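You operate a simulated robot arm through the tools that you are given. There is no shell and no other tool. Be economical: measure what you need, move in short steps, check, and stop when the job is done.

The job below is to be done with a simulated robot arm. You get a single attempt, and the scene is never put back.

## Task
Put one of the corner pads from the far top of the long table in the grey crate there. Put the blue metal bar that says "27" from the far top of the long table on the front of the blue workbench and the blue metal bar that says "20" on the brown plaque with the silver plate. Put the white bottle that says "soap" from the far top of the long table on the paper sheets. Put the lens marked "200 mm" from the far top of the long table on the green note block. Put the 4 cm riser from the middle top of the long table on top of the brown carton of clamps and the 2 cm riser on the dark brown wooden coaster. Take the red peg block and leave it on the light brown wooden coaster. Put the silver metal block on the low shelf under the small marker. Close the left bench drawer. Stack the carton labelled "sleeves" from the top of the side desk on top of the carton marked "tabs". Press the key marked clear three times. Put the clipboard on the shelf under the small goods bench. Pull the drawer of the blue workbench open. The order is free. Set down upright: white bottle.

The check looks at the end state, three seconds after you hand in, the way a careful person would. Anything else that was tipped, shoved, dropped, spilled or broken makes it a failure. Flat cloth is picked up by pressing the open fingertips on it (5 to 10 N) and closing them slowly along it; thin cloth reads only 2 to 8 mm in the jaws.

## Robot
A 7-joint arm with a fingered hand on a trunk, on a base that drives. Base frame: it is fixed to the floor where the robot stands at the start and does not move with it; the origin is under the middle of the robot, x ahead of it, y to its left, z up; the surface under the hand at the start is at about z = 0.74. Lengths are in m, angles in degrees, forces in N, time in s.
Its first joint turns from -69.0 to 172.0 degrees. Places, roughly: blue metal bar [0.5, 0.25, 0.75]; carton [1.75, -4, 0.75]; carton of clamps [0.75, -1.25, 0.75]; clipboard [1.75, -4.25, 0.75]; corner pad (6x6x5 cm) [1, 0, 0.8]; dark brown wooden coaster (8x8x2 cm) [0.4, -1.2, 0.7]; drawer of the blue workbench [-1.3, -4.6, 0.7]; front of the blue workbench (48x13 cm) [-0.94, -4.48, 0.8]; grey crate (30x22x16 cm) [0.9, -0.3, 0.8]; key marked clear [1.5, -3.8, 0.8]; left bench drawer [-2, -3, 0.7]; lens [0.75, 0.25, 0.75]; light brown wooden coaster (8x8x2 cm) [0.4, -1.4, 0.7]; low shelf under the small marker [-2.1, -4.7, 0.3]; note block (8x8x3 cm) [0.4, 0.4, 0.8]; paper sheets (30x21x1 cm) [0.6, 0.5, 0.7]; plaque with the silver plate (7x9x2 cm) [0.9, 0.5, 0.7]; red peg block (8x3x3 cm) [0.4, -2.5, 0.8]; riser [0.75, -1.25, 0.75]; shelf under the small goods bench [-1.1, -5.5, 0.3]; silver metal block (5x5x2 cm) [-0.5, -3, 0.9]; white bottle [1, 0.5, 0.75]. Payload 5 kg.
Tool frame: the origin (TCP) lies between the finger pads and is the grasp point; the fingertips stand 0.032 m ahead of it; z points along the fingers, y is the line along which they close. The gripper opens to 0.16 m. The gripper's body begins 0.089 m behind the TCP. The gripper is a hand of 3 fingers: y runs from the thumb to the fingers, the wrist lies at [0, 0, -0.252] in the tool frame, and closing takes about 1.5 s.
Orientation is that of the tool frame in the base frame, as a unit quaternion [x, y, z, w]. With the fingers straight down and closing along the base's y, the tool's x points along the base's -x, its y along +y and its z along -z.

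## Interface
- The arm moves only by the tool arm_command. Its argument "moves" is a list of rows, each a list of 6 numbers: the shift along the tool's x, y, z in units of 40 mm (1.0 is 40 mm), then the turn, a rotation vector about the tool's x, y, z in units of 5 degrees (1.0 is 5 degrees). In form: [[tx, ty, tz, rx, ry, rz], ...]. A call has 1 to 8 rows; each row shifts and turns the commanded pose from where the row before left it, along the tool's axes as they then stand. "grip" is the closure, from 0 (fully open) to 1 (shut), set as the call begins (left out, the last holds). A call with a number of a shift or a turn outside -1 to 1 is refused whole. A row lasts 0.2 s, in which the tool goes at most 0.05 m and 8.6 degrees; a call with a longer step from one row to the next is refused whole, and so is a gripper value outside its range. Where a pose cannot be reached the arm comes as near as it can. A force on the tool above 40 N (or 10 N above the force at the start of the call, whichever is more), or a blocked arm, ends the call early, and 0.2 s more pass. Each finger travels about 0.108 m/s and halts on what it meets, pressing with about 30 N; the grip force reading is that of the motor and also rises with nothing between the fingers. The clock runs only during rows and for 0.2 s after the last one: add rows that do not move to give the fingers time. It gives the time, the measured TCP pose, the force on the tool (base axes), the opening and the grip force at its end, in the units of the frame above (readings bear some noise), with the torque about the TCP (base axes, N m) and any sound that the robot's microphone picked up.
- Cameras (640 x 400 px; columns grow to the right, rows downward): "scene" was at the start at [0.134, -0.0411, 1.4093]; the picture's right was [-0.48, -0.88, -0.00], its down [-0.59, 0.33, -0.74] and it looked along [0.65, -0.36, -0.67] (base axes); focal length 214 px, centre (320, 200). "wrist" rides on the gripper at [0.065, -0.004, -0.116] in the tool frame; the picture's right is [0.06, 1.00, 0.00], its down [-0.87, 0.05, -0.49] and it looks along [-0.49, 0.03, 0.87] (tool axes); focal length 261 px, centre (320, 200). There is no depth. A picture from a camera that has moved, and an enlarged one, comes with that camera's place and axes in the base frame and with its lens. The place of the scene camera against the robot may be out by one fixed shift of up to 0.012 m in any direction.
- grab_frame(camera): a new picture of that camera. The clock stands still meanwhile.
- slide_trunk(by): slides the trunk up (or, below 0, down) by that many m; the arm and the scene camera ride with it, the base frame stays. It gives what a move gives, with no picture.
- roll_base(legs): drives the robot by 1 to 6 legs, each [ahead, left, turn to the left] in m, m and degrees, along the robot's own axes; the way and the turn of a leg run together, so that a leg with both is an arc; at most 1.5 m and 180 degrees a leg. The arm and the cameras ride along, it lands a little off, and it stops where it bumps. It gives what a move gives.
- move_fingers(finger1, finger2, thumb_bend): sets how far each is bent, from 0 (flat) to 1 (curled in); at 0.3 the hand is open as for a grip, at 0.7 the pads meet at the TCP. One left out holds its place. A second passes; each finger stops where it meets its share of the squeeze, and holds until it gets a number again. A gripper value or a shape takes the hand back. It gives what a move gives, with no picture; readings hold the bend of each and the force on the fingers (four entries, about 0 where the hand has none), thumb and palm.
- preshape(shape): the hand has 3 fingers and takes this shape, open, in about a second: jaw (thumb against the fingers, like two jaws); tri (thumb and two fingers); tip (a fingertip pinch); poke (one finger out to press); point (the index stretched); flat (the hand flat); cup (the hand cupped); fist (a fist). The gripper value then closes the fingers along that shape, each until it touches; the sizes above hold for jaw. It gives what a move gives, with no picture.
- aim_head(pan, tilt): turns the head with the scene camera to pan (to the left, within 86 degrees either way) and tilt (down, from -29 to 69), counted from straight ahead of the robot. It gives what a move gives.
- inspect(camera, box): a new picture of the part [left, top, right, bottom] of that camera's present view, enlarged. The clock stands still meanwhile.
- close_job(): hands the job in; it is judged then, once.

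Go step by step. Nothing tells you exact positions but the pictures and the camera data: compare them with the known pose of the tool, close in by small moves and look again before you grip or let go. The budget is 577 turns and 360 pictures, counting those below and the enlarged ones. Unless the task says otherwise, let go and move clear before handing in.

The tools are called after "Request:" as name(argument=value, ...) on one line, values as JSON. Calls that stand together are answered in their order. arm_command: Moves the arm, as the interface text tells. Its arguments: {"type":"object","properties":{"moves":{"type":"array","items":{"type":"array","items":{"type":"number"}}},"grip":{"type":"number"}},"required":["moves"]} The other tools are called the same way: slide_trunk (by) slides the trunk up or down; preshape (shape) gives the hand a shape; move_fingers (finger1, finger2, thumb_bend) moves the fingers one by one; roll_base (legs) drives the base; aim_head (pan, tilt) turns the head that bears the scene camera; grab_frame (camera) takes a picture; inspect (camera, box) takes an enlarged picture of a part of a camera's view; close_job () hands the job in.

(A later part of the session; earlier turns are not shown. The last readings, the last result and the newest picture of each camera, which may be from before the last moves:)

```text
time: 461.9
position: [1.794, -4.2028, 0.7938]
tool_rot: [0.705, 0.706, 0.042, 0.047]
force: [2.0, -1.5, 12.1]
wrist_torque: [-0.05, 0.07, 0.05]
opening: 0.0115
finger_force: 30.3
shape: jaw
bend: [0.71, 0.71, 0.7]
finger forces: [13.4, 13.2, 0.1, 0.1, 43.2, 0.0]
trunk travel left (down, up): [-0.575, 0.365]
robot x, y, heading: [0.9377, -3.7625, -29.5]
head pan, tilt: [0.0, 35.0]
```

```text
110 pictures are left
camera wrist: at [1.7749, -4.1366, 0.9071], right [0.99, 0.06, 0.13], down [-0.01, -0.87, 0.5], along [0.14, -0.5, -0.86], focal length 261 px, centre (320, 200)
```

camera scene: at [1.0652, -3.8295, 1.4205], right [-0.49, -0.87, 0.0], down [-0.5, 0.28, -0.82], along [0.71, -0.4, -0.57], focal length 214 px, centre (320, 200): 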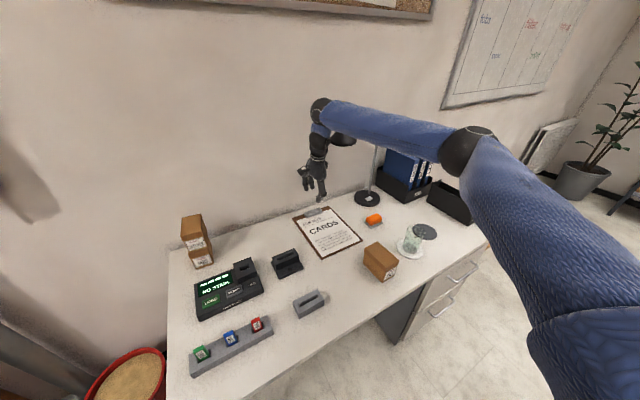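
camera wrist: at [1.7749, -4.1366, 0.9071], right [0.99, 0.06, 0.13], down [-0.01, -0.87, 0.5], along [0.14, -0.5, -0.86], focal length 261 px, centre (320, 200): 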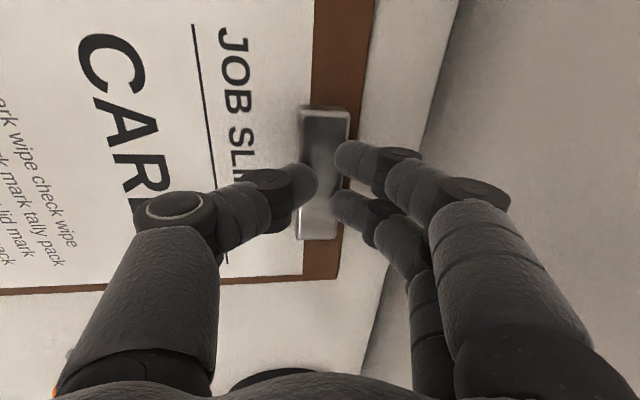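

The thumb slid on top of the clip; I need to be lower. Open, lower until light contact with the board, and close again.

Request:
arm_command(moves=[[0, 0, -0.05, 0, 0, 0], [0, 0, 0, 0, 0, 0], [0, 0, 0, 0, 0, 0], [0, 0, 0, 0, 0, 0]], grip=0.62)

Request:
arm_command(moves=[[0, 0, 0.12, 0, 0, 0], [0, 0, 0.1, 0, 0, 0], [0, 0, 0, 0, 0, 0]])

Request:
arm_command(moves=[[0, 0, 0.05, 0, 0, 0], [0, 0, 0, 0, 0, 0]])

```text
time: 462.9
position: [1.7934, -4.2033, 0.794]
tool_rot: [0.705, 0.707, 0.041, 0.045]
force: [-0.1, 0.6, -0.2]
wrist_torque: [-0.03, -0.03, 0.0]
opening: 0.0604
finger_force: 0.1
shape: jaw
bend: [0.73, 0.73, 0.7]
finger forces: [0.0, 0.1, 0.0, 0.0, 0.1, 0.0]
trunk travel left (down, up): [-0.575, 0.365]
robot x, y, heading: [0.9335, -3.7634, -29.3]
head pan, tilt: [0.0, 35.0]
```

```text
time: 463.7
position: [1.794, -4.2028, 0.7859]
tool_rot: [0.705, 0.706, 0.042, 0.046]
force: [-0.2, 0.3, -0.1]
wrist_torque: [-0.04, 0.02, -0.03]
opening: 0.0601
finger_force: 0.1
shape: jaw
bend: [0.73, 0.73, 0.7]
finger forces: [0.1, 0.0, 0.0, 0.1, 0.0, 0.0]
trunk travel left (down, up): [-0.575, 0.365]
robot x, y, heading: [0.935, -3.7601, -29.7]
head pan, tilt: [0.0, 35.0]
```

```text
time: 464.3
position: [1.7943, -4.2019, 0.7832]
tool_rot: [0.705, 0.706, 0.043, 0.046]
force: [0.9, 0.6, 2.0]
wrist_torque: [0.0, 0.11, -0.01]
opening: 0.0603
finger_force: 0.0
shape: jaw
bend: [0.73, 0.73, 0.7]
finger forces: [0.0, 0.0, 0.0, 0.0, 2.5, 0.1]
trunk travel left (down, up): [-0.575, 0.365]
robot x, y, heading: [0.936, -3.76, -29.4]
head pan, tilt: [0.0, 35.0]
```

Thumb just touches the board. Close now.

Request:
arm_command(moves=[[0, 0, -0.03, 0, 0, 0], [0, 0, 0, 0, 0, 0], [0, 0, 0, 0, 0, 0], [0, 0, 0, 0, 0, 0], [0, 0, 0, 0, 0, 0]], grip=1)

Request:
grab_frame(camera="wrist")

```text
time: 465.5
position: [1.7933, -4.2026, 0.7849]
tool_rot: [0.705, 0.706, 0.042, 0.046]
force: [-0.6, 0.8, 1.4]
wrist_torque: [-0.01, -0.08, 0.04]
opening: 0.0267
finger_force: 30.5
shape: jaw
bend: [0.72, 0.72, 0.71]
finger forces: [13.2, 13.1, 0.0, 0.0, 26.0, 0.0]
trunk travel left (down, up): [-0.575, 0.365]
robot x, y, heading: [0.9369, -3.76, -29.4]
head pan, tilt: [0.0, 35.0]
```

```text
109 pictures are left
camera wrist: at [1.776, -4.1367, 0.8982], right [0.99, 0.06, 0.12], down [-0.01, -0.87, 0.5], along [0.14, -0.5, -0.86], focal length 261 px, centre (320, 200)
```

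wrist: 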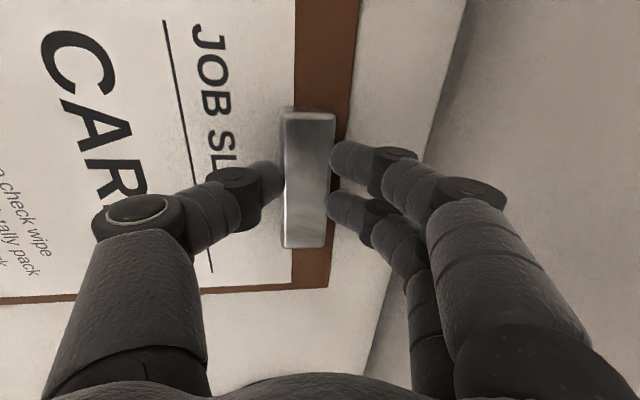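

Proper side grip now. Lift a few centimetres and check for sag.

Request:
arm_command(moves=[[0, 0.05, -0.5, 0, 0, 0], [0, 0.08, -0.7, 0, 0, 0], [0, 0.08, -0.7, 0, 0, 0], [0, 0, 0, 0, 0, 0]])

Request:
grab_frame(camera="wrist")

Request:
inspect(camera="scene", box=[250, 150, 410, 290])

```text
time: 466.5
position: [1.7939, -4.2031, 0.8604]
tool_rot: [0.705, 0.707, 0.041, 0.046]
force: [0.1, -0.8, -2.2]
wrist_torque: [0.0, -0.25, 0.0]
opening: 0.026
finger_force: 30.2
shape: jaw
bend: [0.72, 0.72, 0.7]
finger forces: [13.5, 13.2, 0.0, 0.0, 26.3, 0.0]
trunk travel left (down, up): [-0.575, 0.365]
robot x, y, heading: [0.9385, -3.7617, -29.5]
head pan, tilt: [0.0, 35.0]
```

```text
108 pictures are left
camera wrist: at [1.776, -4.1364, 0.9745], right [0.99, 0.06, 0.12], down [-0.01, -0.87, 0.5], along [0.14, -0.5, -0.86], focal length 261 px, centre (320, 200)
```

wrist: 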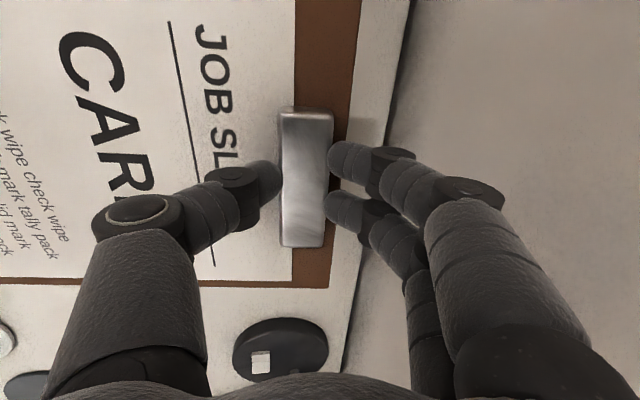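

```text
2.86 times, centred on (330, 220) of scene
camera zoom: at [1.0667, -3.8309, 1.4202], right [-0.49, -0.87, 0.0], down [-0.5, 0.28, -0.82], along [0.71, -0.4, -0.57], focal length 613 px, centre (291, 143)
```

zoom: 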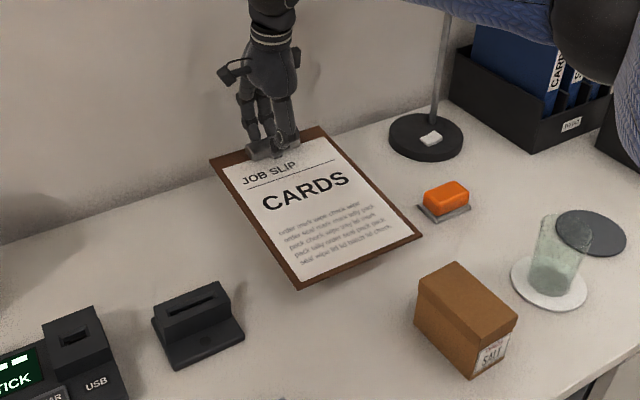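

The board stays level. Lift to z≈1.06 and move the robot away from the desk.

Request:
arm_command(moves=[[0, 0.1, -0.95, 0, 0, 0], [0, 0.1, -0.95, 0, 0, 0], [0, 0.1, -0.95, 0, 0, 0], [0, 0.1, -0.95, 0, 0, 0], [0, 0.1, -0.95, 0, 0, 0]])

Request:
roll_base(legs=[[-0.522, -0.295, 0]])

Request:
grab_frame(camera="scene")

```text
time: 467.7
position: [1.7892, -4.2014, 1.0538]
tool_rot: [0.705, 0.706, 0.042, 0.047]
force: [-0.4, 0.6, -1.8]
wrist_torque: [-0.02, -0.31, -0.01]
opening: 0.0261
finger_force: 30.0
shape: jaw
bend: [0.72, 0.72, 0.7]
finger forces: [13.5, 13.3, 0.1, 0.0, 26.6, 0.0]
trunk travel left (down, up): [-0.575, 0.365]
robot x, y, heading: [0.9337, -3.7597, -29.6]
head pan, tilt: [0.0, 35.0]
```

```text
time: 471.1
position: [1.1876, -4.1924, 1.0535]
tool_rot: [0.704, 0.708, 0.043, 0.046]
force: [-0.3, -0.1, -2.0]
wrist_torque: [0.04, -0.23, -0.01]
opening: 0.026
finger_force: 30.2
shape: jaw
bend: [0.72, 0.72, 0.7]
finger forces: [13.2, 13.3, 0.0, 0.1, 26.6, 0.0]
trunk travel left (down, up): [-0.575, 0.365]
robot x, y, heading: [0.334, -3.753, -29.4]
head pan, tilt: [0.0, 35.0]
```

```text
106 pictures are left
camera scene: at [0.4627, -3.8232, 1.4204], right [-0.49, -0.87, 0.0], down [-0.5, 0.28, -0.82], along [0.71, -0.4, -0.57], focal length 214 px, centre (320, 200)
```

scene: 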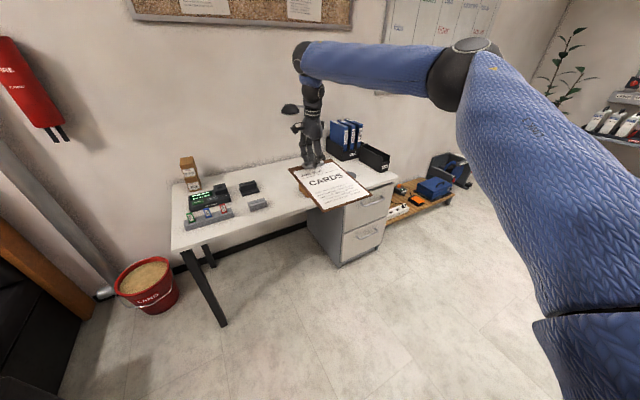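

Now turn the board to point forward: yaw the hand −150° about the vertical.

Request:
arm_command(moves=[[0, 0, 0, 0, 0.126, -0.99], [0, 0, 0, 0, 0.126, -0.99], [0, 0, 0, 0, 0.126, -0.99], [0, 0, 0, 0, 0.126, -0.99], [0, 0, 0, 0, 0.126, -0.99], [0, 0, 0, 0, 0.126, -0.99], [0, 0, 0, 0, 0.126, -0.99], [0, 0, 0, 0, 0.126, -0.99]])

Request:
arm_command(moves=[[0, 0, 0, 0, 0.126, -0.99], [0, 0, 0, 0, 0.126, -0.99], [0, 0, 0, 0, 0.126, -0.99], [0, 0, 0, 0, 0.126, -0.99], [0, 0, 0, 0, 0.126, -0.99], [0, 0, 0, 0, 0.126, -0.99], [0, 0, 0, 0, 0.126, -0.99], [0, 0, 0, 0, 0.126, -0.99]])

Request:
arm_command(moves=[[0, 0, 0, 0, 0.126, -0.99], [0, 0, 0, 0, 0.126, -0.99], [0, 0, 0, 0, 0.126, -0.99], [0, 0, 0, 0, 0.126, -0.99], [0, 0, 0, 0, 0.126, -0.99], [0, 0, 0, 0, 0.126, -0.99], [0, 0, 0, 0, 0.126, -0.99]])

Request:
arm_command(moves=[[0, 0, 0, 0, 0.126, -0.99], [0, 0, 0, 0, 0.126, -0.99], [0, 0, 0, 0, 0.126, -0.99], [0, 0, 0, 0, 0.126, -0.99], [0, 0, 0, 0, 0.126, -0.99], [0, 0, 0, 0, 0.126, -0.99], [0, 0, 0, 0, 0.126, -0.99]])

Request:
grab_frame(camera="scene")

```text
time: 472.9
position: [1.1875, -4.1915, 1.0523]
tool_rot: [0.419, 0.906, 0.055, 0.027]
force: [0.0, -0.6, -1.9]
wrist_torque: [0.16, -0.12, 0.01]
opening: 0.0261
finger_force: 29.8
shape: jaw
bend: [0.72, 0.72, 0.7]
finger forces: [13.3, 13.4, 0.1, 0.0, 26.7, 0.0]
trunk travel left (down, up): [-0.575, 0.365]
robot x, y, heading: [0.3346, -3.7555, -29.5]
head pan, tilt: [0.0, 35.0]
```

```text
time: 474.7
position: [1.1881, -4.1921, 1.0533]
tool_rot: [0.085, 0.995, 0.06, 0.004]
force: [-0.3, -0.2, -2.1]
wrist_torque: [0.24, 0.01, 0.0]
opening: 0.026
finger_force: 30.1
shape: jaw
bend: [0.72, 0.72, 0.7]
finger forces: [13.4, 13.3, 0.0, 0.0, 26.7, 0.0]
trunk travel left (down, up): [-0.575, 0.365]
robot x, y, heading: [0.3342, -3.7573, -29.5]
head pan, tilt: [0.0, 35.0]
```

```text
time: 476.3
position: [1.1868, -4.1925, 1.0524]
tool_rot: [-0.217, 0.974, 0.059, -0.016]
force: [0.6, -0.2, -1.8]
wrist_torque: [0.16, 0.09, 0.03]
opening: 0.0266
finger_force: 30.2
shape: jaw
bend: [0.72, 0.72, 0.7]
finger forces: [13.4, 13.3, 0.1, 0.0, 26.7, 0.0]
trunk travel left (down, up): [-0.575, 0.365]
robot x, y, heading: [0.3312, -3.7534, -29.5]
head pan, tilt: [0.0, 35.0]
```

```text
time: 477.9
position: [1.1869, -4.1918, 1.0539]
tool_rot: [-0.499, 0.864, 0.054, -0.034]
force: [0.2, -0.1, -2.2]
wrist_torque: [0.1, 0.2, 0.01]
opening: 0.0259
finger_force: 29.5
shape: jaw
bend: [0.72, 0.72, 0.7]
finger forces: [13.3, 13.4, 0.1, 0.0, 26.6, 0.1]
trunk travel left (down, up): [-0.575, 0.365]
robot x, y, heading: [0.3325, -3.7561, -29.3]
head pan, tilt: [0.0, 35.0]
```

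```text
105 pictures are left
camera scene: at [0.4634, -3.8229, 1.4203], right [-0.49, -0.87, 0.0], down [-0.5, 0.28, -0.82], along [0.71, -0.4, -0.57], focal length 214 px, centre (320, 200)
```

scene: 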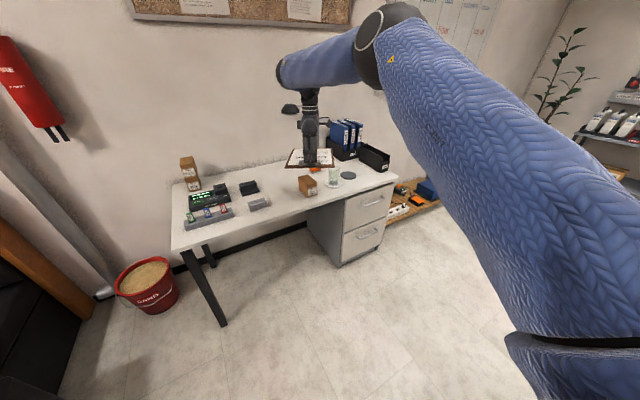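

The board points forward now. Retract a little, turn to heading −90°, and drive to the goods bench's open end.

Request:
arm_command(moves=[[0, 0.95, 0.1, 0, 0, 0], [0, 0.95, 0.1, 0, 0, 0], [0, 0.95, 0.1, 0, 0, 0], [0, 0.95, 0.1, 0, 0, 0], [0, 0.95, 0.1, 0, 0, 0]])

Request:
roll_base(legs=[[0, 0, -60], [0.9, 0.2, 0]])

Request:
aim_head(pan=-25, tilt=30)

Request:
grab_frame(camera="scene")

```text
time: 479.1
position: [1.0211, -4.0959, 1.059]
tool_rot: [-0.499, 0.864, 0.053, -0.033]
force: [-0.1, -0.3, -1.9]
wrist_torque: [0.1, 0.19, -0.01]
opening: 0.0263
finger_force: 30.3
shape: jaw
bend: [0.72, 0.72, 0.7]
finger forces: [13.4, 13.3, 0.0, 0.0, 25.7, 0.0]
trunk travel left (down, up): [-0.575, 0.365]
robot x, y, heading: [0.3321, -3.7573, -29.4]
head pan, tilt: [0.0, 35.0]
```

```text
time: 486.6
position: [0.6064, -5.4196, 1.0568]
tool_rot: [-0.003, 0.998, 0.063, -0.002]
force: [-0.3, -0.1, -1.4]
wrist_torque: [0.25, 0.05, -0.03]
opening: 0.0262
finger_force: 30.2
shape: jaw
bend: [0.72, 0.72, 0.7]
finger forces: [13.0, 12.9, 0.0, 0.0, 24.8, 0.1]
trunk travel left (down, up): [-0.575, 0.365]
robot x, y, heading: [0.5506, -4.6493, -88.9]
head pan, tilt: [0.0, 35.0]
```

```text
time: 487.5
position: [0.6045, -5.4191, 1.0582]
tool_rot: [-0.005, 0.998, 0.063, -0.003]
force: [0.6, 0.5, -2.0]
wrist_torque: [0.22, 0.02, 0.01]
opening: 0.0261
finger_force: 29.6
shape: jaw
bend: [0.72, 0.72, 0.7]
finger forces: [13.1, 12.9, 0.0, 0.0, 24.9, 0.0]
trunk travel left (down, up): [-0.575, 0.365]
robot x, y, heading: [0.548, -4.648, -88.7]
head pan, tilt: [-25.0, 30.0]
```

```text
104 pictures are left
camera scene: at [0.5246, -4.7856, 1.4281], right [-0.92, 0.4, 0.0], down [0.2, 0.46, -0.87], along [-0.35, -0.79, -0.5], focal length 214 px, centre (320, 200)
```

scene: 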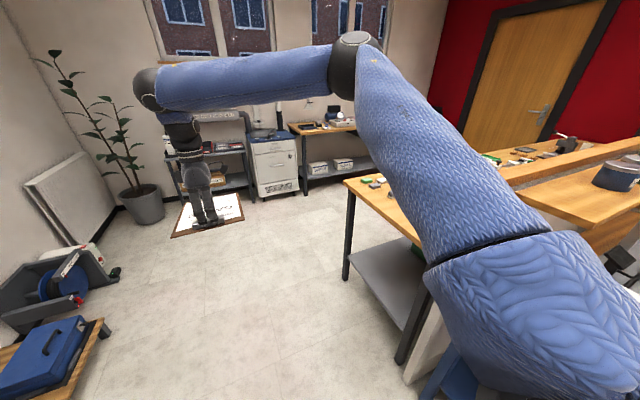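

The goods bench's end is at x≈-0.17, y −5.2…−5.85, shelf z≈0.34. Drive to (0.95, -5.5) and turn to face it.

Request:
roll_base(legs=[[0.85, 0.38, 0], [0, 0, -91]])

Request:
aim_head(pan=0, tilt=40)

Request:
grab_frame(camera="scene")

```text
time: 496.2
position: [0.1812, -5.5352, 1.0575]
tool_rot: [0.711, 0.7, 0.046, 0.043]
force: [0.1, 0.3, -1.6]
wrist_torque: [0.0, -0.22, 0.01]
opening: 0.0257
finger_force: 30.0
shape: jaw
bend: [0.72, 0.72, 0.7]
finger forces: [12.8, 12.5, 0.0, 0.1, 24.1, 0.0]
trunk travel left (down, up): [-0.575, 0.365]
robot x, y, heading: [0.9486, -5.4952, 179.6]
head pan, tilt: [-25.0, 30.0]
```

```text
time: 497.1
position: [0.181, -5.5354, 1.0573]
tool_rot: [0.711, 0.7, 0.046, 0.042]
force: [-0.2, 0.4, -2.8]
wrist_torque: [0.02, -0.19, 0.0]
opening: 0.0259
finger_force: 29.7
shape: jaw
bend: [0.72, 0.72, 0.7]
finger forces: [12.8, 12.5, 0.0, 0.0, 24.0, 0.1]
trunk travel left (down, up): [-0.575, 0.365]
robot x, y, heading: [0.9503, -5.4989, 179.7]
head pan, tilt: [0.0, 40.0]
```

```text
103 pictures are left
camera scene: at [0.8242, -5.4971, 1.4128], right [0.0, 1.0, 0.0], down [0.64, 0.0, -0.77], along [-0.77, 0.0, -0.64], focal length 214 px, centre (320, 200)
```

scene: 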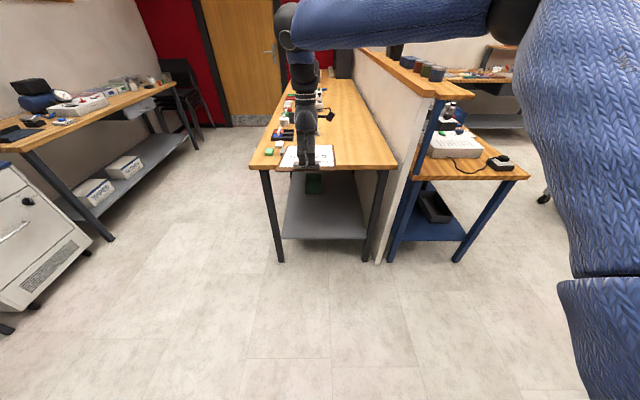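

I face the bench end squarely. Centre on y≈-5.46, lower the trunk fully while still outside.

Request:
roll_base(legs=[[0, -0.075, 0]])

Request:
slide_trunk(by=-0.4)

Request:
slide_trunk(by=-0.17)

Request:
grab_frame(camera="scene")

Request:
grab_frame(camera="wrist")

```text
time: 498.2
position: [0.1804, -5.4579, 1.0578]
tool_rot: [0.711, 0.7, 0.045, 0.044]
force: [-0.7, 0.3, -2.5]
wrist_torque: [-0.03, -0.22, 0.0]
opening: 0.0256
finger_force: 30.1
shape: jaw
bend: [0.72, 0.72, 0.7]
finger forces: [13.0, 12.5, 0.0, 0.1, 24.2, 0.0]
trunk travel left (down, up): [-0.575, 0.365]
robot x, y, heading: [0.9508, -5.4234, 180.0]
head pan, tilt: [0.0, 40.0]
```

```text
time: 502.0
position: [0.1807, -5.4596, 0.6592]
tool_rot: [0.712, 0.7, 0.046, 0.043]
force: [0.1, 0.4, -2.4]
wrist_torque: [0.04, -0.22, 0.01]
opening: 0.0258
finger_force: 30.0
shape: jaw
bend: [0.72, 0.72, 0.7]
finger forces: [12.9, 12.6, 0.0, 0.1, 24.1, 0.0]
trunk travel left (down, up): [-0.175, 0.765]
robot x, y, heading: [0.9504, -5.422, 179.7]
head pan, tilt: [0.0, 40.0]
```

```text
time: 503.9
position: [0.1801, -5.4591, 0.4883]
tool_rot: [0.712, 0.699, 0.046, 0.043]
force: [-0.1, 0.3, -2.7]
wrist_torque: [0.0, -0.23, 0.02]
opening: 0.0259
finger_force: 30.3
shape: jaw
bend: [0.72, 0.72, 0.7]
finger forces: [12.9, 12.6, 0.0, 0.0, 24.1, 0.0]
trunk travel left (down, up): [-0.005, 0.935]
robot x, y, heading: [0.9502, -5.4192, 179.7]
head pan, tilt: [0.0, 40.0]
```

```text
102 pictures are left
camera scene: at [0.8247, -5.422, 0.8429], right [0.0, 1.0, 0.0], down [0.64, 0.0, -0.77], along [-0.77, 0.0, -0.64], focal length 214 px, centre (320, 200)
```

scene: 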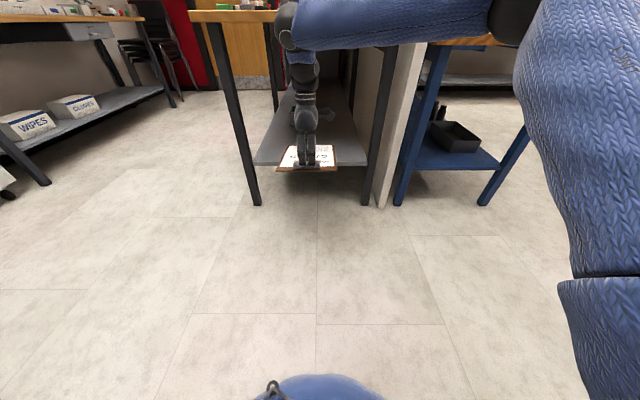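

```text
101 pictures are left
camera wrist: at [0.1639, -5.3943, 0.6019], right [0.99, 0.05, 0.13], down [-0.02, -0.87, 0.49], along [0.13, -0.49, -0.86], focal length 261 px, centre (320, 200)
```

wrist: 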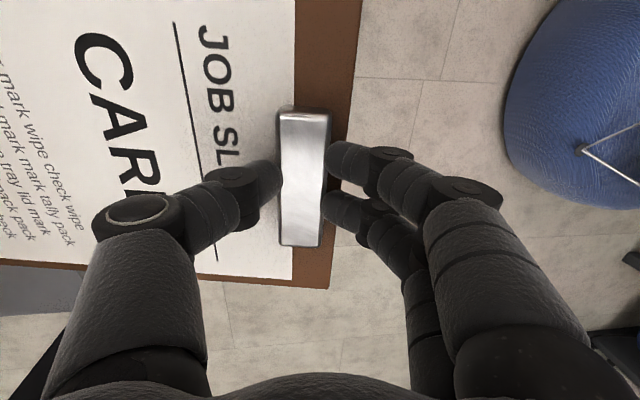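

Shelf end x≈-0.14, z≈0.29. Lower the hand by arm to z≈0.345, then check alignment.

Request:
arm_command(moves=[[0, -0.11, 0.9, 0, 0, 0], [0, -0.11, 0.9, 0, 0, 0], [0, -0.11, 0.9, 0, 0, 0], [0, -0.09, 0.8, 0, 0, 0], [0, 0, 0, 0, 0, 0]])

Request:
grab_frame(camera="scene")

```text
time: 505.1
position: [0.1815, -5.459, 0.3465]
tool_rot: [0.711, 0.7, 0.046, 0.043]
force: [0.2, 0.2, -1.6]
wrist_torque: [0.02, -0.2, 0.0]
opening: 0.0257
finger_force: 30.1
shape: jaw
bend: [0.72, 0.72, 0.7]
finger forces: [13.1, 12.8, 0.0, 0.0, 23.7, 0.0]
trunk travel left (down, up): [-0.005, 0.935]
robot x, y, heading: [0.9505, -5.4206, 179.8]
head pan, tilt: [0.0, 40.0]
```

```text
100 pictures are left
camera scene: at [0.8246, -5.4219, 0.8427], right [0.0, 1.0, 0.0], down [0.64, 0.0, -0.77], along [-0.77, 0.0, -0.64], focal length 214 px, centre (320, 200)
```

scene: 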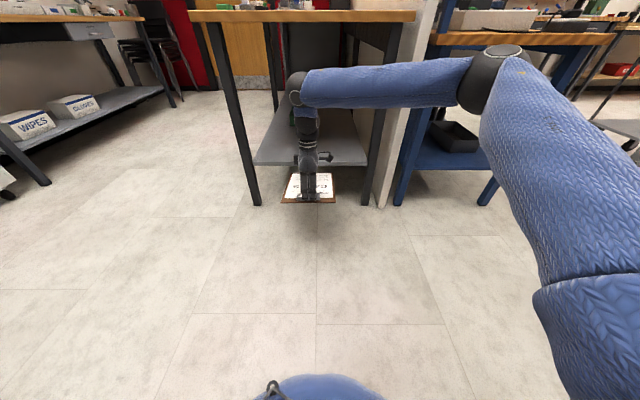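

The elbow would meet the partition here, so I'll use the bench's long open front side instead: go around to y≈-6.9 and face +y.

Request:
roll_base(legs=[[0, 1.5, 0], [0, 0, -90]])

Request:
aim_head(pan=40, tilt=30)

Request:
grab_frame(camera="scene")

```text
time: 516.3
position: [0.9014, -6.1351, 0.3461]
tool_rot: [0.998, -0.004, 0.003, 0.062]
force: [0.3, -0.1, -1.8]
wrist_torque: [-0.23, 0.0, 0.01]
opening: 0.0256
finger_force: 30.1
shape: jaw
bend: [0.72, 0.72, 0.7]
finger forces: [12.7, 12.2, 0.1, 0.0, 22.4, 0.1]
trunk travel left (down, up): [-0.005, 0.935]
robot x, y, heading: [0.943, -6.9014, 90.4]
head pan, tilt: [0.0, 40.0]
```

```text
time: 517.3
position: [0.9024, -6.1343, 0.3475]
tool_rot: [0.998, -0.004, 0.002, 0.063]
force: [0.0, -0.4, -1.5]
wrist_torque: [-0.25, 0.01, 0.03]
opening: 0.0257
finger_force: 30.1
shape: jaw
bend: [0.72, 0.72, 0.7]
finger forces: [12.7, 12.4, 0.1, 0.0, 22.2, 0.0]
trunk travel left (down, up): [-0.005, 0.935]
robot x, y, heading: [0.9475, -6.8995, 90.4]
head pan, tilt: [40.0, 30.0]
```

```text
99 pictures are left
camera scene: at [0.8976, -6.7829, 0.8581], right [0.76, 0.65, 0.0], down [0.32, -0.38, -0.87], along [-0.56, 0.66, -0.5], focal length 214 px, centre (320, 200)
```

scene: 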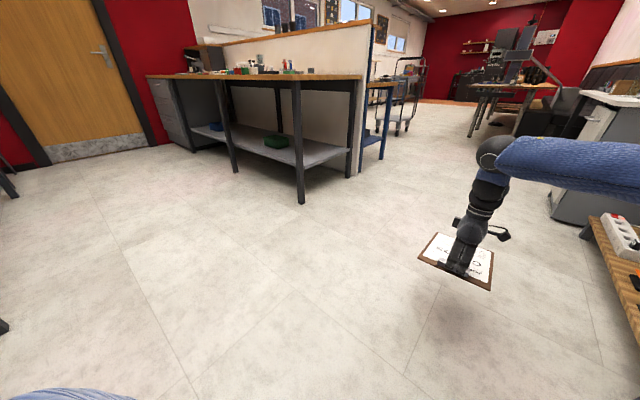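

The bench's front is open between legs at x −0.14 and −1.11. Slide left so the board lines up at x≈-0.5.

Request:
roll_base(legs=[[0, 1.4, -0.4]])

Request:
aim_head(pan=0, tilt=40)

Request:
grab_frame(camera="scene")

```text
time: 524.3
position: [-0.485, -6.1393, 0.347]
tool_rot: [0.998, -0.007, 0.002, 0.063]
force: [0.1, 0.8, -1.7]
wrist_torque: [-0.24, -0.05, 0.0]
opening: 0.0256
finger_force: 29.7
shape: jaw
bend: [0.72, 0.72, 0.7]
finger forces: [12.7, 12.3, 0.1, 0.0, 22.3, 0.0]
trunk travel left (down, up): [-0.005, 0.935]
robot x, y, heading: [-0.448, -6.9053, 89.9]
head pan, tilt: [40.0, 30.0]
```

```text
time: 525.4
position: [-0.4839, -6.1386, 0.3464]
tool_rot: [0.998, -0.007, 0.002, 0.062]
force: [-0.2, -0.4, -2.2]
wrist_torque: [-0.22, -0.03, 0.03]
opening: 0.0256
finger_force: 30.1
shape: jaw
bend: [0.72, 0.72, 0.7]
finger forces: [12.6, 12.3, 0.0, 0.1, 22.3, 0.0]
trunk travel left (down, up): [-0.005, 0.935]
robot x, y, heading: [-0.4465, -6.907, 90.2]
head pan, tilt: [0.0, 40.0]
```

```text
98 pictures are left
camera scene: at [-0.4353, -6.7709, 0.8428], right [1.0, 0.0, 0.0], down [0.0, -0.64, -0.77], along [0.0, 0.77, -0.64], focal length 214 px, centre (320, 200)
```

scene: 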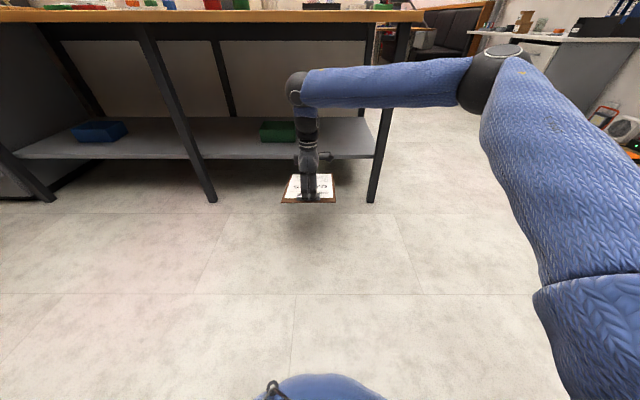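

The board sags ~12° toward its tip; I'll pitch the hand to level it and shift 7 cm right to clear the green box.

Request:
arm_command(moves=[[0, 0, 0, 1, 0, 0], [0, 0, 0, 1, 0, 0], [0, 0, 0, 0.9, 0, 0], [0, 0, 0, 0, 0, 0]])

Request:
roll_base(legs=[[0.08, -0.07, 0]])

Request:
grab_frame(camera="scene")

Request:
inspect(camera="scene", box=[220, 100, 380, 230])

```text
time: 526.4
position: [-0.4836, -6.1377, 0.3472]
tool_rot: [0.998, -0.007, 0.003, -0.065]
force: [-0.3, 0.8, 0.7]
wrist_torque: [0.0, 0.0, 0.0]
opening: 0.0139
finger_force: 30.0
shape: jaw
bend: [0.74, 0.74, 0.75]
finger forces: [0.1, 0.1, 0.0, 0.0, 0.0, 0.1]
trunk travel left (down, up): [-0.005, 0.935]
robot x, y, heading: [-0.4464, -6.9079, 90.0]
head pan, tilt: [0.0, 40.0]
```

```text
time: 527.5
position: [-0.4144, -6.0576, 0.3468]
tool_rot: [0.998, -0.007, 0.003, -0.063]
force: [-0.5, 0.6, 0.5]
wrist_torque: [0.02, 0.0, 0.02]
opening: 0.0142
finger_force: 30.2
shape: jaw
bend: [0.74, 0.74, 0.75]
finger forces: [0.0, 0.0, 0.1, 0.0, 0.1, 0.0]
trunk travel left (down, up): [-0.005, 0.935]
robot x, y, heading: [-0.3755, -6.8243, 90.1]
head pan, tilt: [0.0, 40.0]
```

```text
97 pictures are left
camera scene: at [-0.3648, -6.6911, 0.8428], right [1.0, 0.0, 0.0], down [0.0, -0.64, -0.77], along [0.0, 0.77, -0.64], focal length 214 px, centre (320, 200)
```

scene: 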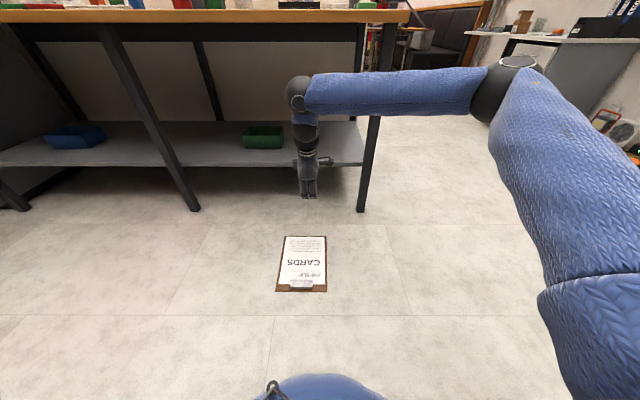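

```text
3.08 times, centred on (300, 165) of scene
camera zoom: at [-0.3648, -6.6911, 0.8428], right [1.0, 0.0, 0.0], down [0.0, -0.64, -0.77], along [0.0, 0.77, -0.64], focal length 660 px, centre (382, 308)
```

zoom: 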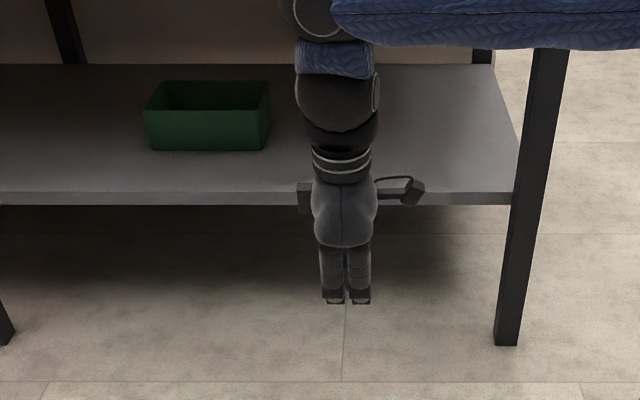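

The clipboard slipped out and lies flat on the floor, face up, clip toward me. I'll pick it up again from there: open, back up, and look.

Request:
roll_base(legs=[[-0.17, 0.03, 0]])

Request:
arm_command(moves=[[0, 0, 0, -0.7, 0, 0], [0, 0, 0, -0.7, 0, 0], [0, 0, 0, 0, 0, 0]], grip=0.5)

Request:
grab_frame(camera="wrist")

```text
time: 528.8
position: [-0.4191, -6.1689, 0.3481]
tool_rot: [0.998, -0.028, 0.004, -0.065]
force: [0.1, -0.7, -0.1]
wrist_torque: [0.03, 0.04, 0.01]
opening: 0.0141
finger_force: 30.0
shape: jaw
bend: [0.74, 0.74, 0.75]
finger forces: [0.0, 0.0, 0.0, 0.0, 0.0, 0.1]
trunk travel left (down, up): [-0.005, 0.935]
robot x, y, heading: [-0.4115, -6.9354, 87.6]
head pan, tilt: [0.0, 40.0]
stopped in leg 1: the robot was blocked; the commanded pose is now the measured one
```

```text
time: 529.6
position: [-0.4019, -6.1675, 0.3499]
tool_rot: [0.999, -0.052, 0.002, -0.003]
force: [2.4, -1.5, -1.9]
wrist_torque: [0.17, 0.15, -0.03]
opening: 0.0795
finger_force: 0.0
shape: jaw
bend: [0.72, 0.72, 0.7]
finger forces: [0.1, 0.1, 0.0, 0.1, 0.0, 0.0]
trunk travel left (down, up): [-0.005, 0.935]
robot x, y, heading: [-0.4349, -6.9381, 84.5]
head pan, tilt: [0.0, 40.0]
```

```text
95 pictures are left
camera wrist: at [-0.3382, -6.1711, 0.4643], right [-0.04, -1.0, -0.01], down [-0.87, 0.03, 0.49], along [-0.49, 0.03, -0.87], focal length 261 px, centre (320, 200)
```

wrist: 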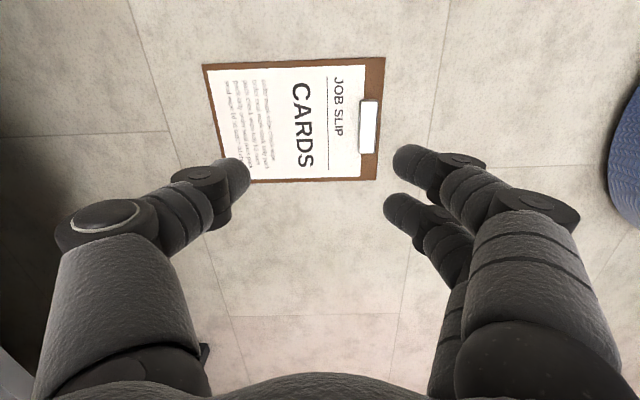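

Something behind blocked the base (now at heading 84.5°). Ease forward, square up, then fine-position by the arm over the clip at (-0.452, -6.244).

Request:
roll_base(legs=[[0.05, 0, 5.5]])

Request:
aim_head(pan=86, tilt=45)

Request:
grab_frame(camera="scene")

Request:
grab_frame(camera="wrist")

```text
time: 530.5
position: [-0.4964, -6.1248, 0.3475]
tool_rot: [1.0, 0.021, 0.001, -0.004]
force: [0.2, 0.8, 0.5]
wrist_torque: [-0.02, 0.02, -0.01]
opening: 0.0796
finger_force: 0.0
shape: jaw
bend: [0.72, 0.72, 0.7]
finger forces: [0.0, 0.0, 0.1, 0.1, 0.0, 0.0]
trunk travel left (down, up): [-0.005, 0.935]
robot x, y, heading: [-0.4104, -6.8851, 93.2]
head pan, tilt: [0.0, 40.0]
```

```text
time: 532.1
position: [-0.4946, -6.1237, 0.3483]
tool_rot: [1.0, 0.023, 0.002, -0.004]
force: [0.1, -0.4, 0.7]
wrist_torque: [-0.02, 0.04, -0.04]
opening: 0.0794
finger_force: 0.0
shape: jaw
bend: [0.72, 0.72, 0.7]
finger forces: [0.0, 0.1, 0.0, 0.0, 0.0, 0.0]
trunk travel left (down, up): [-0.005, 0.935]
robot x, y, heading: [-0.4099, -6.8879, 93.2]
head pan, tilt: [85.9, 45.0]
```

```text
94 pictures are left
camera scene: at [-0.4846, -6.8367, 0.8356], right [0.01, 1.0, 0.0], down [0.71, -0.01, -0.71], along [-0.71, 0.01, -0.71], focal length 214 px, centre (320, 200)
```

scene: 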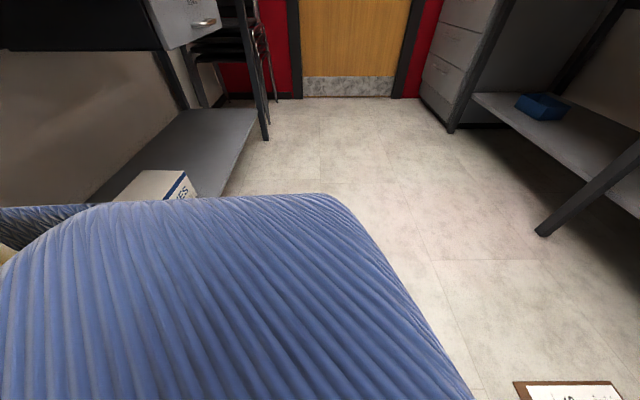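

```text
93 pictures are left
camera wrist: at [-0.4306, -6.1171, 0.4642], right [0.11, -0.99, -0.01], down [-0.87, -0.1, 0.49], along [-0.49, -0.05, -0.87], focal length 261 px, centre (320, 200)
```

wrist: 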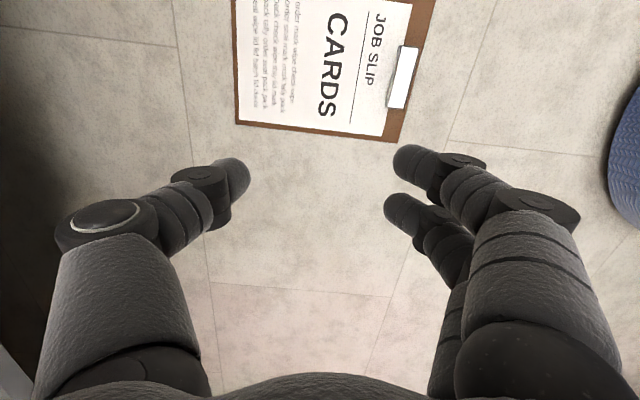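

Request:
arm_command(moves=[[0.33, 1, 0, 0, 0, 0], [0.33, 1, 0, 0, 0, 0], [0.34, 1, 0, 0, 0, 0], [0, 0, 0.9, 0, 0, 0], [0, 0, 0.9, 0, 0, 0], [0, 0, 0.9, 0, 0, 0]])

Request:
grab_frame(camera="wrist")

```text
time: 533.5
position: [-0.4495, -6.2415, 0.2383]
tool_rot: [1.0, 0.023, 0.001, -0.004]
force: [-0.1, 0.6, 0.0]
wrist_torque: [0.02, -0.04, 0.02]
opening: 0.0797
finger_force: 0.0
shape: jaw
bend: [0.72, 0.72, 0.7]
finger forces: [0.1, 0.0, 0.0, 0.0, 0.1, 0.0]
trunk travel left (down, up): [-0.005, 0.935]
robot x, y, heading: [-0.4119, -6.8875, 93.4]
head pan, tilt: [85.9, 45.0]
```

```text
92 pictures are left
camera wrist: at [-0.3854, -6.2351, 0.3558], right [0.11, -0.99, -0.01], down [-0.87, -0.1, 0.49], along [-0.49, -0.05, -0.87], focal length 261 px, centre (320, 200)
```

wrist: 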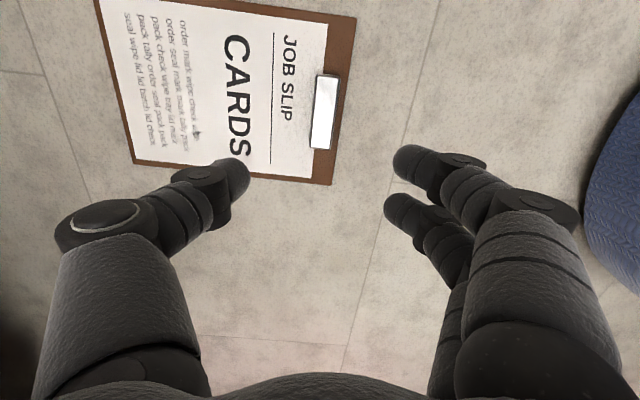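

Aligned; correct 5° of yaw and descend near the floor.

Request:
arm_command(moves=[[0, 0, 0, 0, 0, 1.0], [0, 0.08, 0.9, 0, 0, 0], [0, 0, 0.9, 0, 0, 0], [0, 0, 0.9, 0, 0, 0], [0, 0, 0.9, 0, 0, 0], [0, 0, 0, 0, 0, 0]], grip=0.6)

Request:
grab_frame(camera="wrist")

```text
time: 534.9
position: [-0.4491, -6.2439, 0.0959]
tool_rot: [1.0, -0.021, 0.002, -0.004]
force: [-0.2, -1.3, 0.1]
wrist_torque: [0.01, 0.0, 0.01]
opening: 0.0646
finger_force: 0.0
shape: jaw
bend: [0.73, 0.73, 0.7]
finger forces: [0.1, 0.0, 0.0, 0.0, 0.1, 0.1]
trunk travel left (down, up): [-0.005, 0.935]
robot x, y, heading: [-0.411, -6.889, 93.2]
head pan, tilt: [85.9, 45.0]
```

```text
91 pictures are left
camera wrist: at [-0.3831, -6.2425, 0.2114], right [0.02, -1.0, -0.01], down [-0.87, -0.02, 0.49], along [-0.49, 0.0, -0.87], focal length 261 px, centre (320, 200)
```

wrist: 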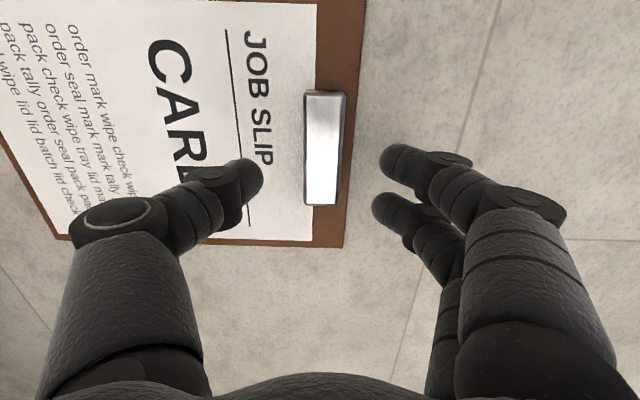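

Request:
arm_command(moves=[[-0.0, 0, 0.7, 0, 0, 0], [0, 0, 0.65, 0, 0, 0], [0, 0, 0, 0, 0, 0]])

Request:
arm_command(moves=[[0, 0, 0.1, 0, 0, 0], [0, 0, 0, 0, 0, 0]])

Request:
arm_command(moves=[[0, 0, 0.06, 0, 0, 0], [0, 0, 0, 0, 0, 0]])

```text
time: 535.7
position: [-0.4481, -6.243, 0.042]
tool_rot: [1.0, -0.021, 0.002, -0.003]
force: [-0.2, 0.8, -0.7]
wrist_torque: [0.01, 0.0, 0.01]
opening: 0.0643
finger_force: 0.0
shape: jaw
bend: [0.73, 0.73, 0.7]
finger forces: [0.0, 0.0, 0.0, 0.1, 0.0, 0.1]
trunk travel left (down, up): [-0.005, 0.935]
robot x, y, heading: [-0.412, -6.888, 93.4]
head pan, tilt: [85.9, 45.0]
```

```text
time: 536.3
position: [-0.4482, -6.2422, 0.0382]
tool_rot: [1.0, -0.021, 0.003, -0.003]
force: [0.0, 1.0, -0.2]
wrist_torque: [-0.02, 0.03, 0.02]
opening: 0.0644
finger_force: 0.1
shape: jaw
bend: [0.73, 0.73, 0.7]
finger forces: [0.1, 0.0, 0.1, 0.1, 0.0, 0.1]
trunk travel left (down, up): [-0.005, 0.935]
robot x, y, heading: [-0.4098, -6.8867, 93.7]
head pan, tilt: [85.9, 45.0]
```

```text
time: 536.9
position: [-0.4485, -6.242, 0.0365]
tool_rot: [1.0, -0.021, 0.002, -0.004]
force: [2.6, -0.5, 14.2]
wrist_torque: [0.69, -0.09, -0.1]
opening: 0.0645
finger_force: 0.2
shape: jaw
bend: [0.73, 0.73, 0.7]
finger forces: [0.1, 0.0, 0.0, 0.1, 14.5, 0.0]
trunk travel left (down, up): [-0.005, 0.935]
robot x, y, heading: [-0.4128, -6.8891, 93.4]
head pan, tilt: [85.9, 45.0]
```

Thumb on the board. Ease 1 mm and close.

Request:
arm_command(moves=[[0, 0, -0.04, 0, 0, 0], [0, 0, 0, 0, 0, 0], [0, 0, 0, 0, 0, 0], [0, 0, 0, 0, 0, 0], [0, 0, 0, 0, 0, 0], [0, 0, 0, 0, 0, 0]], grip=1)

Request:
grab_frame(camera="wrist")

```text
time: 538.3
position: [-0.4497, -6.2429, 0.0383]
tool_rot: [1.0, -0.021, 0.002, -0.003]
force: [0.2, -2.6, 4.5]
wrist_torque: [-0.45, 0.09, 0.03]
opening: 0.0305
finger_force: 29.9
shape: jaw
bend: [0.72, 0.72, 0.72]
finger forces: [13.9, 13.7, 0.0, 0.1, 25.8, 0.0]
trunk travel left (down, up): [-0.005, 0.935]
robot x, y, heading: [-0.41, -6.8882, 93.6]
head pan, tilt: [85.9, 45.0]
```

```text
90 pictures are left
camera wrist: at [-0.3836, -6.2417, 0.1527], right [0.02, -1.0, -0.01], down [-0.87, -0.02, 0.49], along [-0.49, 0.0, -0.87], focal length 261 px, centre (320, 200)
```

wrist: 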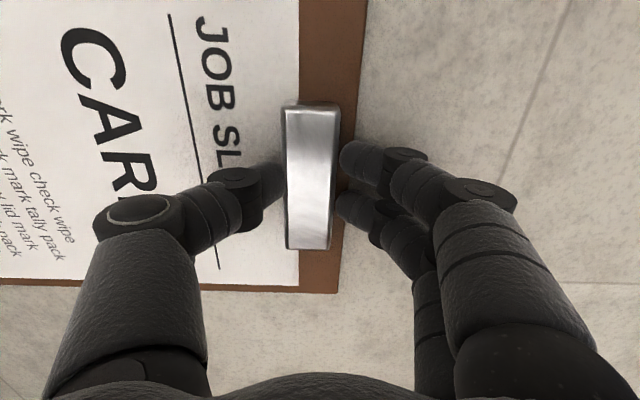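

Deeper grip (30 mm). Lift to z≈0.38 and check the board's attitude.

Request:
arm_command(moves=[[0, 0, -0.6, 0, 0, 0], [0, 0, -1, 0, 0, 0], [0, 0, -1, 0, 0, 0], [0.3, 0, -1, 0, 0, 0], [0.3, 0, -1, 0, 0, 0], [0.3, 0, -1, 0, 0, 0], [0.3, 0, -1, 0, 0, 0], [0, 0, -1, 0, 0, 0]])

Request:
aim_head(pan=-3, tilt=40)

Request:
arm_command(moves=[[0, 0, -1, 0, 0, 0], [0, 0, 0, 0, 0, 0]])

Request:
grab_frame(camera="scene")

```text
time: 540.1
position: [-0.4024, -6.248, 0.3401]
tool_rot: [1.0, -0.021, 0.002, -0.003]
force: [-0.5, -0.1, -2.9]
wrist_torque: [-0.29, -0.01, -0.01]
opening: 0.0293
finger_force: 29.8
shape: jaw
bend: [0.71, 0.71, 0.72]
finger forces: [13.1, 12.4, 0.1, 0.0, 27.3, 0.0]
trunk travel left (down, up): [-0.005, 0.935]
robot x, y, heading: [-0.4147, -6.8877, 93.4]
head pan, tilt: [85.9, 45.0]
```

```text
time: 541.8
position: [-0.404, -6.2479, 0.3399]
tool_rot: [1.0, -0.021, 0.002, -0.003]
force: [0.8, 0.5, -2.0]
wrist_torque: [-0.26, 0.02, 0.01]
opening: 0.0295
finger_force: 30.5
shape: jaw
bend: [0.71, 0.71, 0.72]
finger forces: [13.0, 12.4, 0.1, 0.0, 27.7, 0.1]
trunk travel left (down, up): [-0.005, 0.935]
robot x, y, heading: [-0.4069, -6.8854, 93.1]
head pan, tilt: [-3.0, 40.0]
```

```text
time: 542.4
position: [-0.403, -6.2477, 0.3807]
tool_rot: [1.0, -0.021, 0.002, -0.003]
force: [-0.9, 0.0, -2.4]
wrist_torque: [-0.26, 0.0, 0.02]
opening: 0.0294
finger_force: 29.9
shape: jaw
bend: [0.71, 0.71, 0.72]
finger forces: [13.0, 12.4, 0.0, 0.1, 27.4, 0.0]
trunk travel left (down, up): [-0.005, 0.935]
robot x, y, heading: [-0.4096, -6.8867, 93.3]
head pan, tilt: [-3.0, 40.0]
```

```text
89 pictures are left
camera scene: at [-0.4037, -6.7528, 0.8428], right [1.0, 0.0, 0.0], down [0.0, -0.64, -0.77], along [0.0, 0.77, -0.64], focal length 214 px, centre (320, 200)
```

scene: 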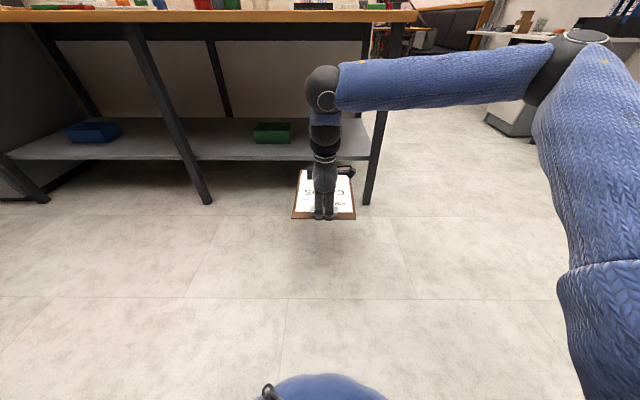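

The board is level now. Roll ahead 0.3 m.

Request:
roll_base(legs=[[0.3, 0, 0]])

Request:
grab_frame(camera="scene")

Request:
grab_frame(camera="wrist")

```text
time: 544.4
position: [-0.4204, -5.9484, 0.3821]
tool_rot: [1.0, -0.021, 0.003, -0.003]
force: [-0.7, -0.2, -1.8]
wrist_torque: [-0.22, -0.03, -0.01]
opening: 0.0293
finger_force: 30.3
shape: jaw
bend: [0.71, 0.71, 0.72]
finger forces: [13.0, 12.3, 0.0, 0.1, 27.4, 0.1]
trunk travel left (down, up): [-0.005, 0.935]
robot x, y, heading: [-0.4263, -6.5856, 93.3]
head pan, tilt: [-3.0, 40.0]
```

```text
88 pictures are left
camera scene: at [-0.4211, -6.4537, 0.8428], right [1.0, 0.01, 0.0], down [0.0, -0.64, -0.77], along [0.0, 0.77, -0.64], focal length 214 px, centre (320, 200)
```

scene: 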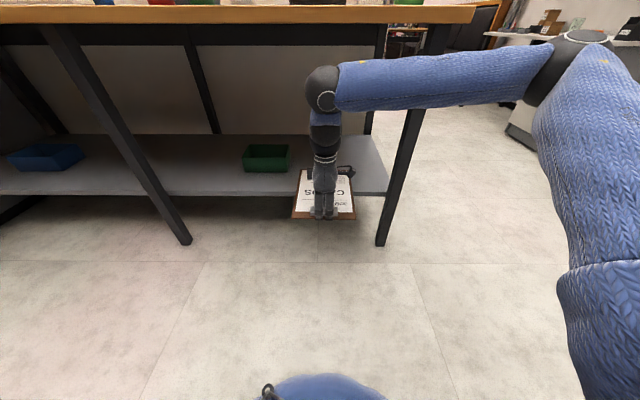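

```text
87 pictures are left
camera wrist: at [-0.3554, -5.9471, 0.4968], right [0.02, -1.0, -0.01], down [-0.87, -0.02, 0.49], along [-0.49, 0.0, -0.87], focal length 261 px, centre (320, 200)
```

wrist: 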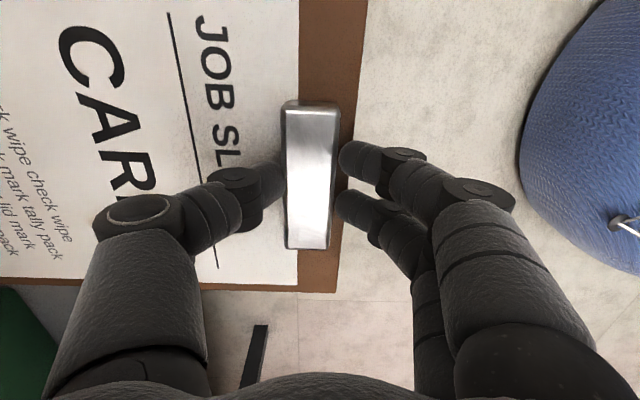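

Board tip is above the shelf, green box safely left. Shift 3 cm right and move in another 13 cm.

Request:
arm_command(moves=[[0.4, -0.5, 0.1, 0, 0, 0], [0.4, -0.7, 0.1, 0, 0, 0], [0, -0.7, 0.1, 0, 0, 0], [0, -0.7, 0.1, 0, 0, 0], [0, -0.65, 0.1, 0, 0, 0], [0, 0, 0, 0, 0, 0]])

Request:
grab_frame(camera="scene")

```text
time: 545.8
position: [-0.3834, -5.8191, 0.3617]
tool_rot: [1.0, -0.02, 0.002, -0.004]
force: [0.7, -0.5, -1.9]
wrist_torque: [-0.25, 0.0, -0.01]
opening: 0.0295
finger_force: 30.1
shape: jaw
bend: [0.71, 0.71, 0.72]
finger forces: [13.1, 12.5, 0.1, 0.0, 27.6, 0.1]
trunk travel left (down, up): [-0.005, 0.935]
robot x, y, heading: [-0.4313, -6.5879, 93.3]
head pan, tilt: [-3.0, 40.0]
```

```text
86 pictures are left
camera scene: at [-0.4211, -6.4537, 0.8428], right [1.0, 0.01, 0.0], down [0.0, -0.64, -0.77], along [0.0, 0.77, -0.64], focal length 214 px, centre (320, 200)
```

scene: 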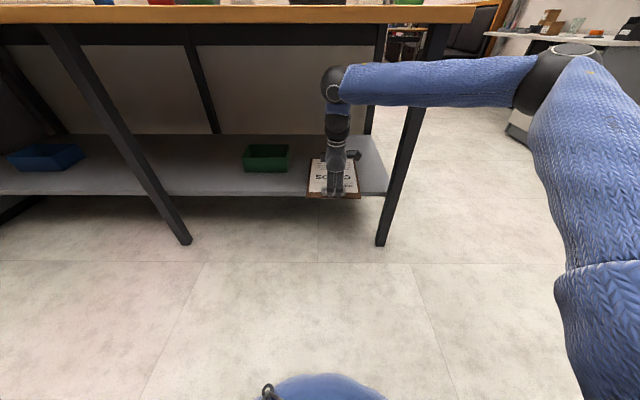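

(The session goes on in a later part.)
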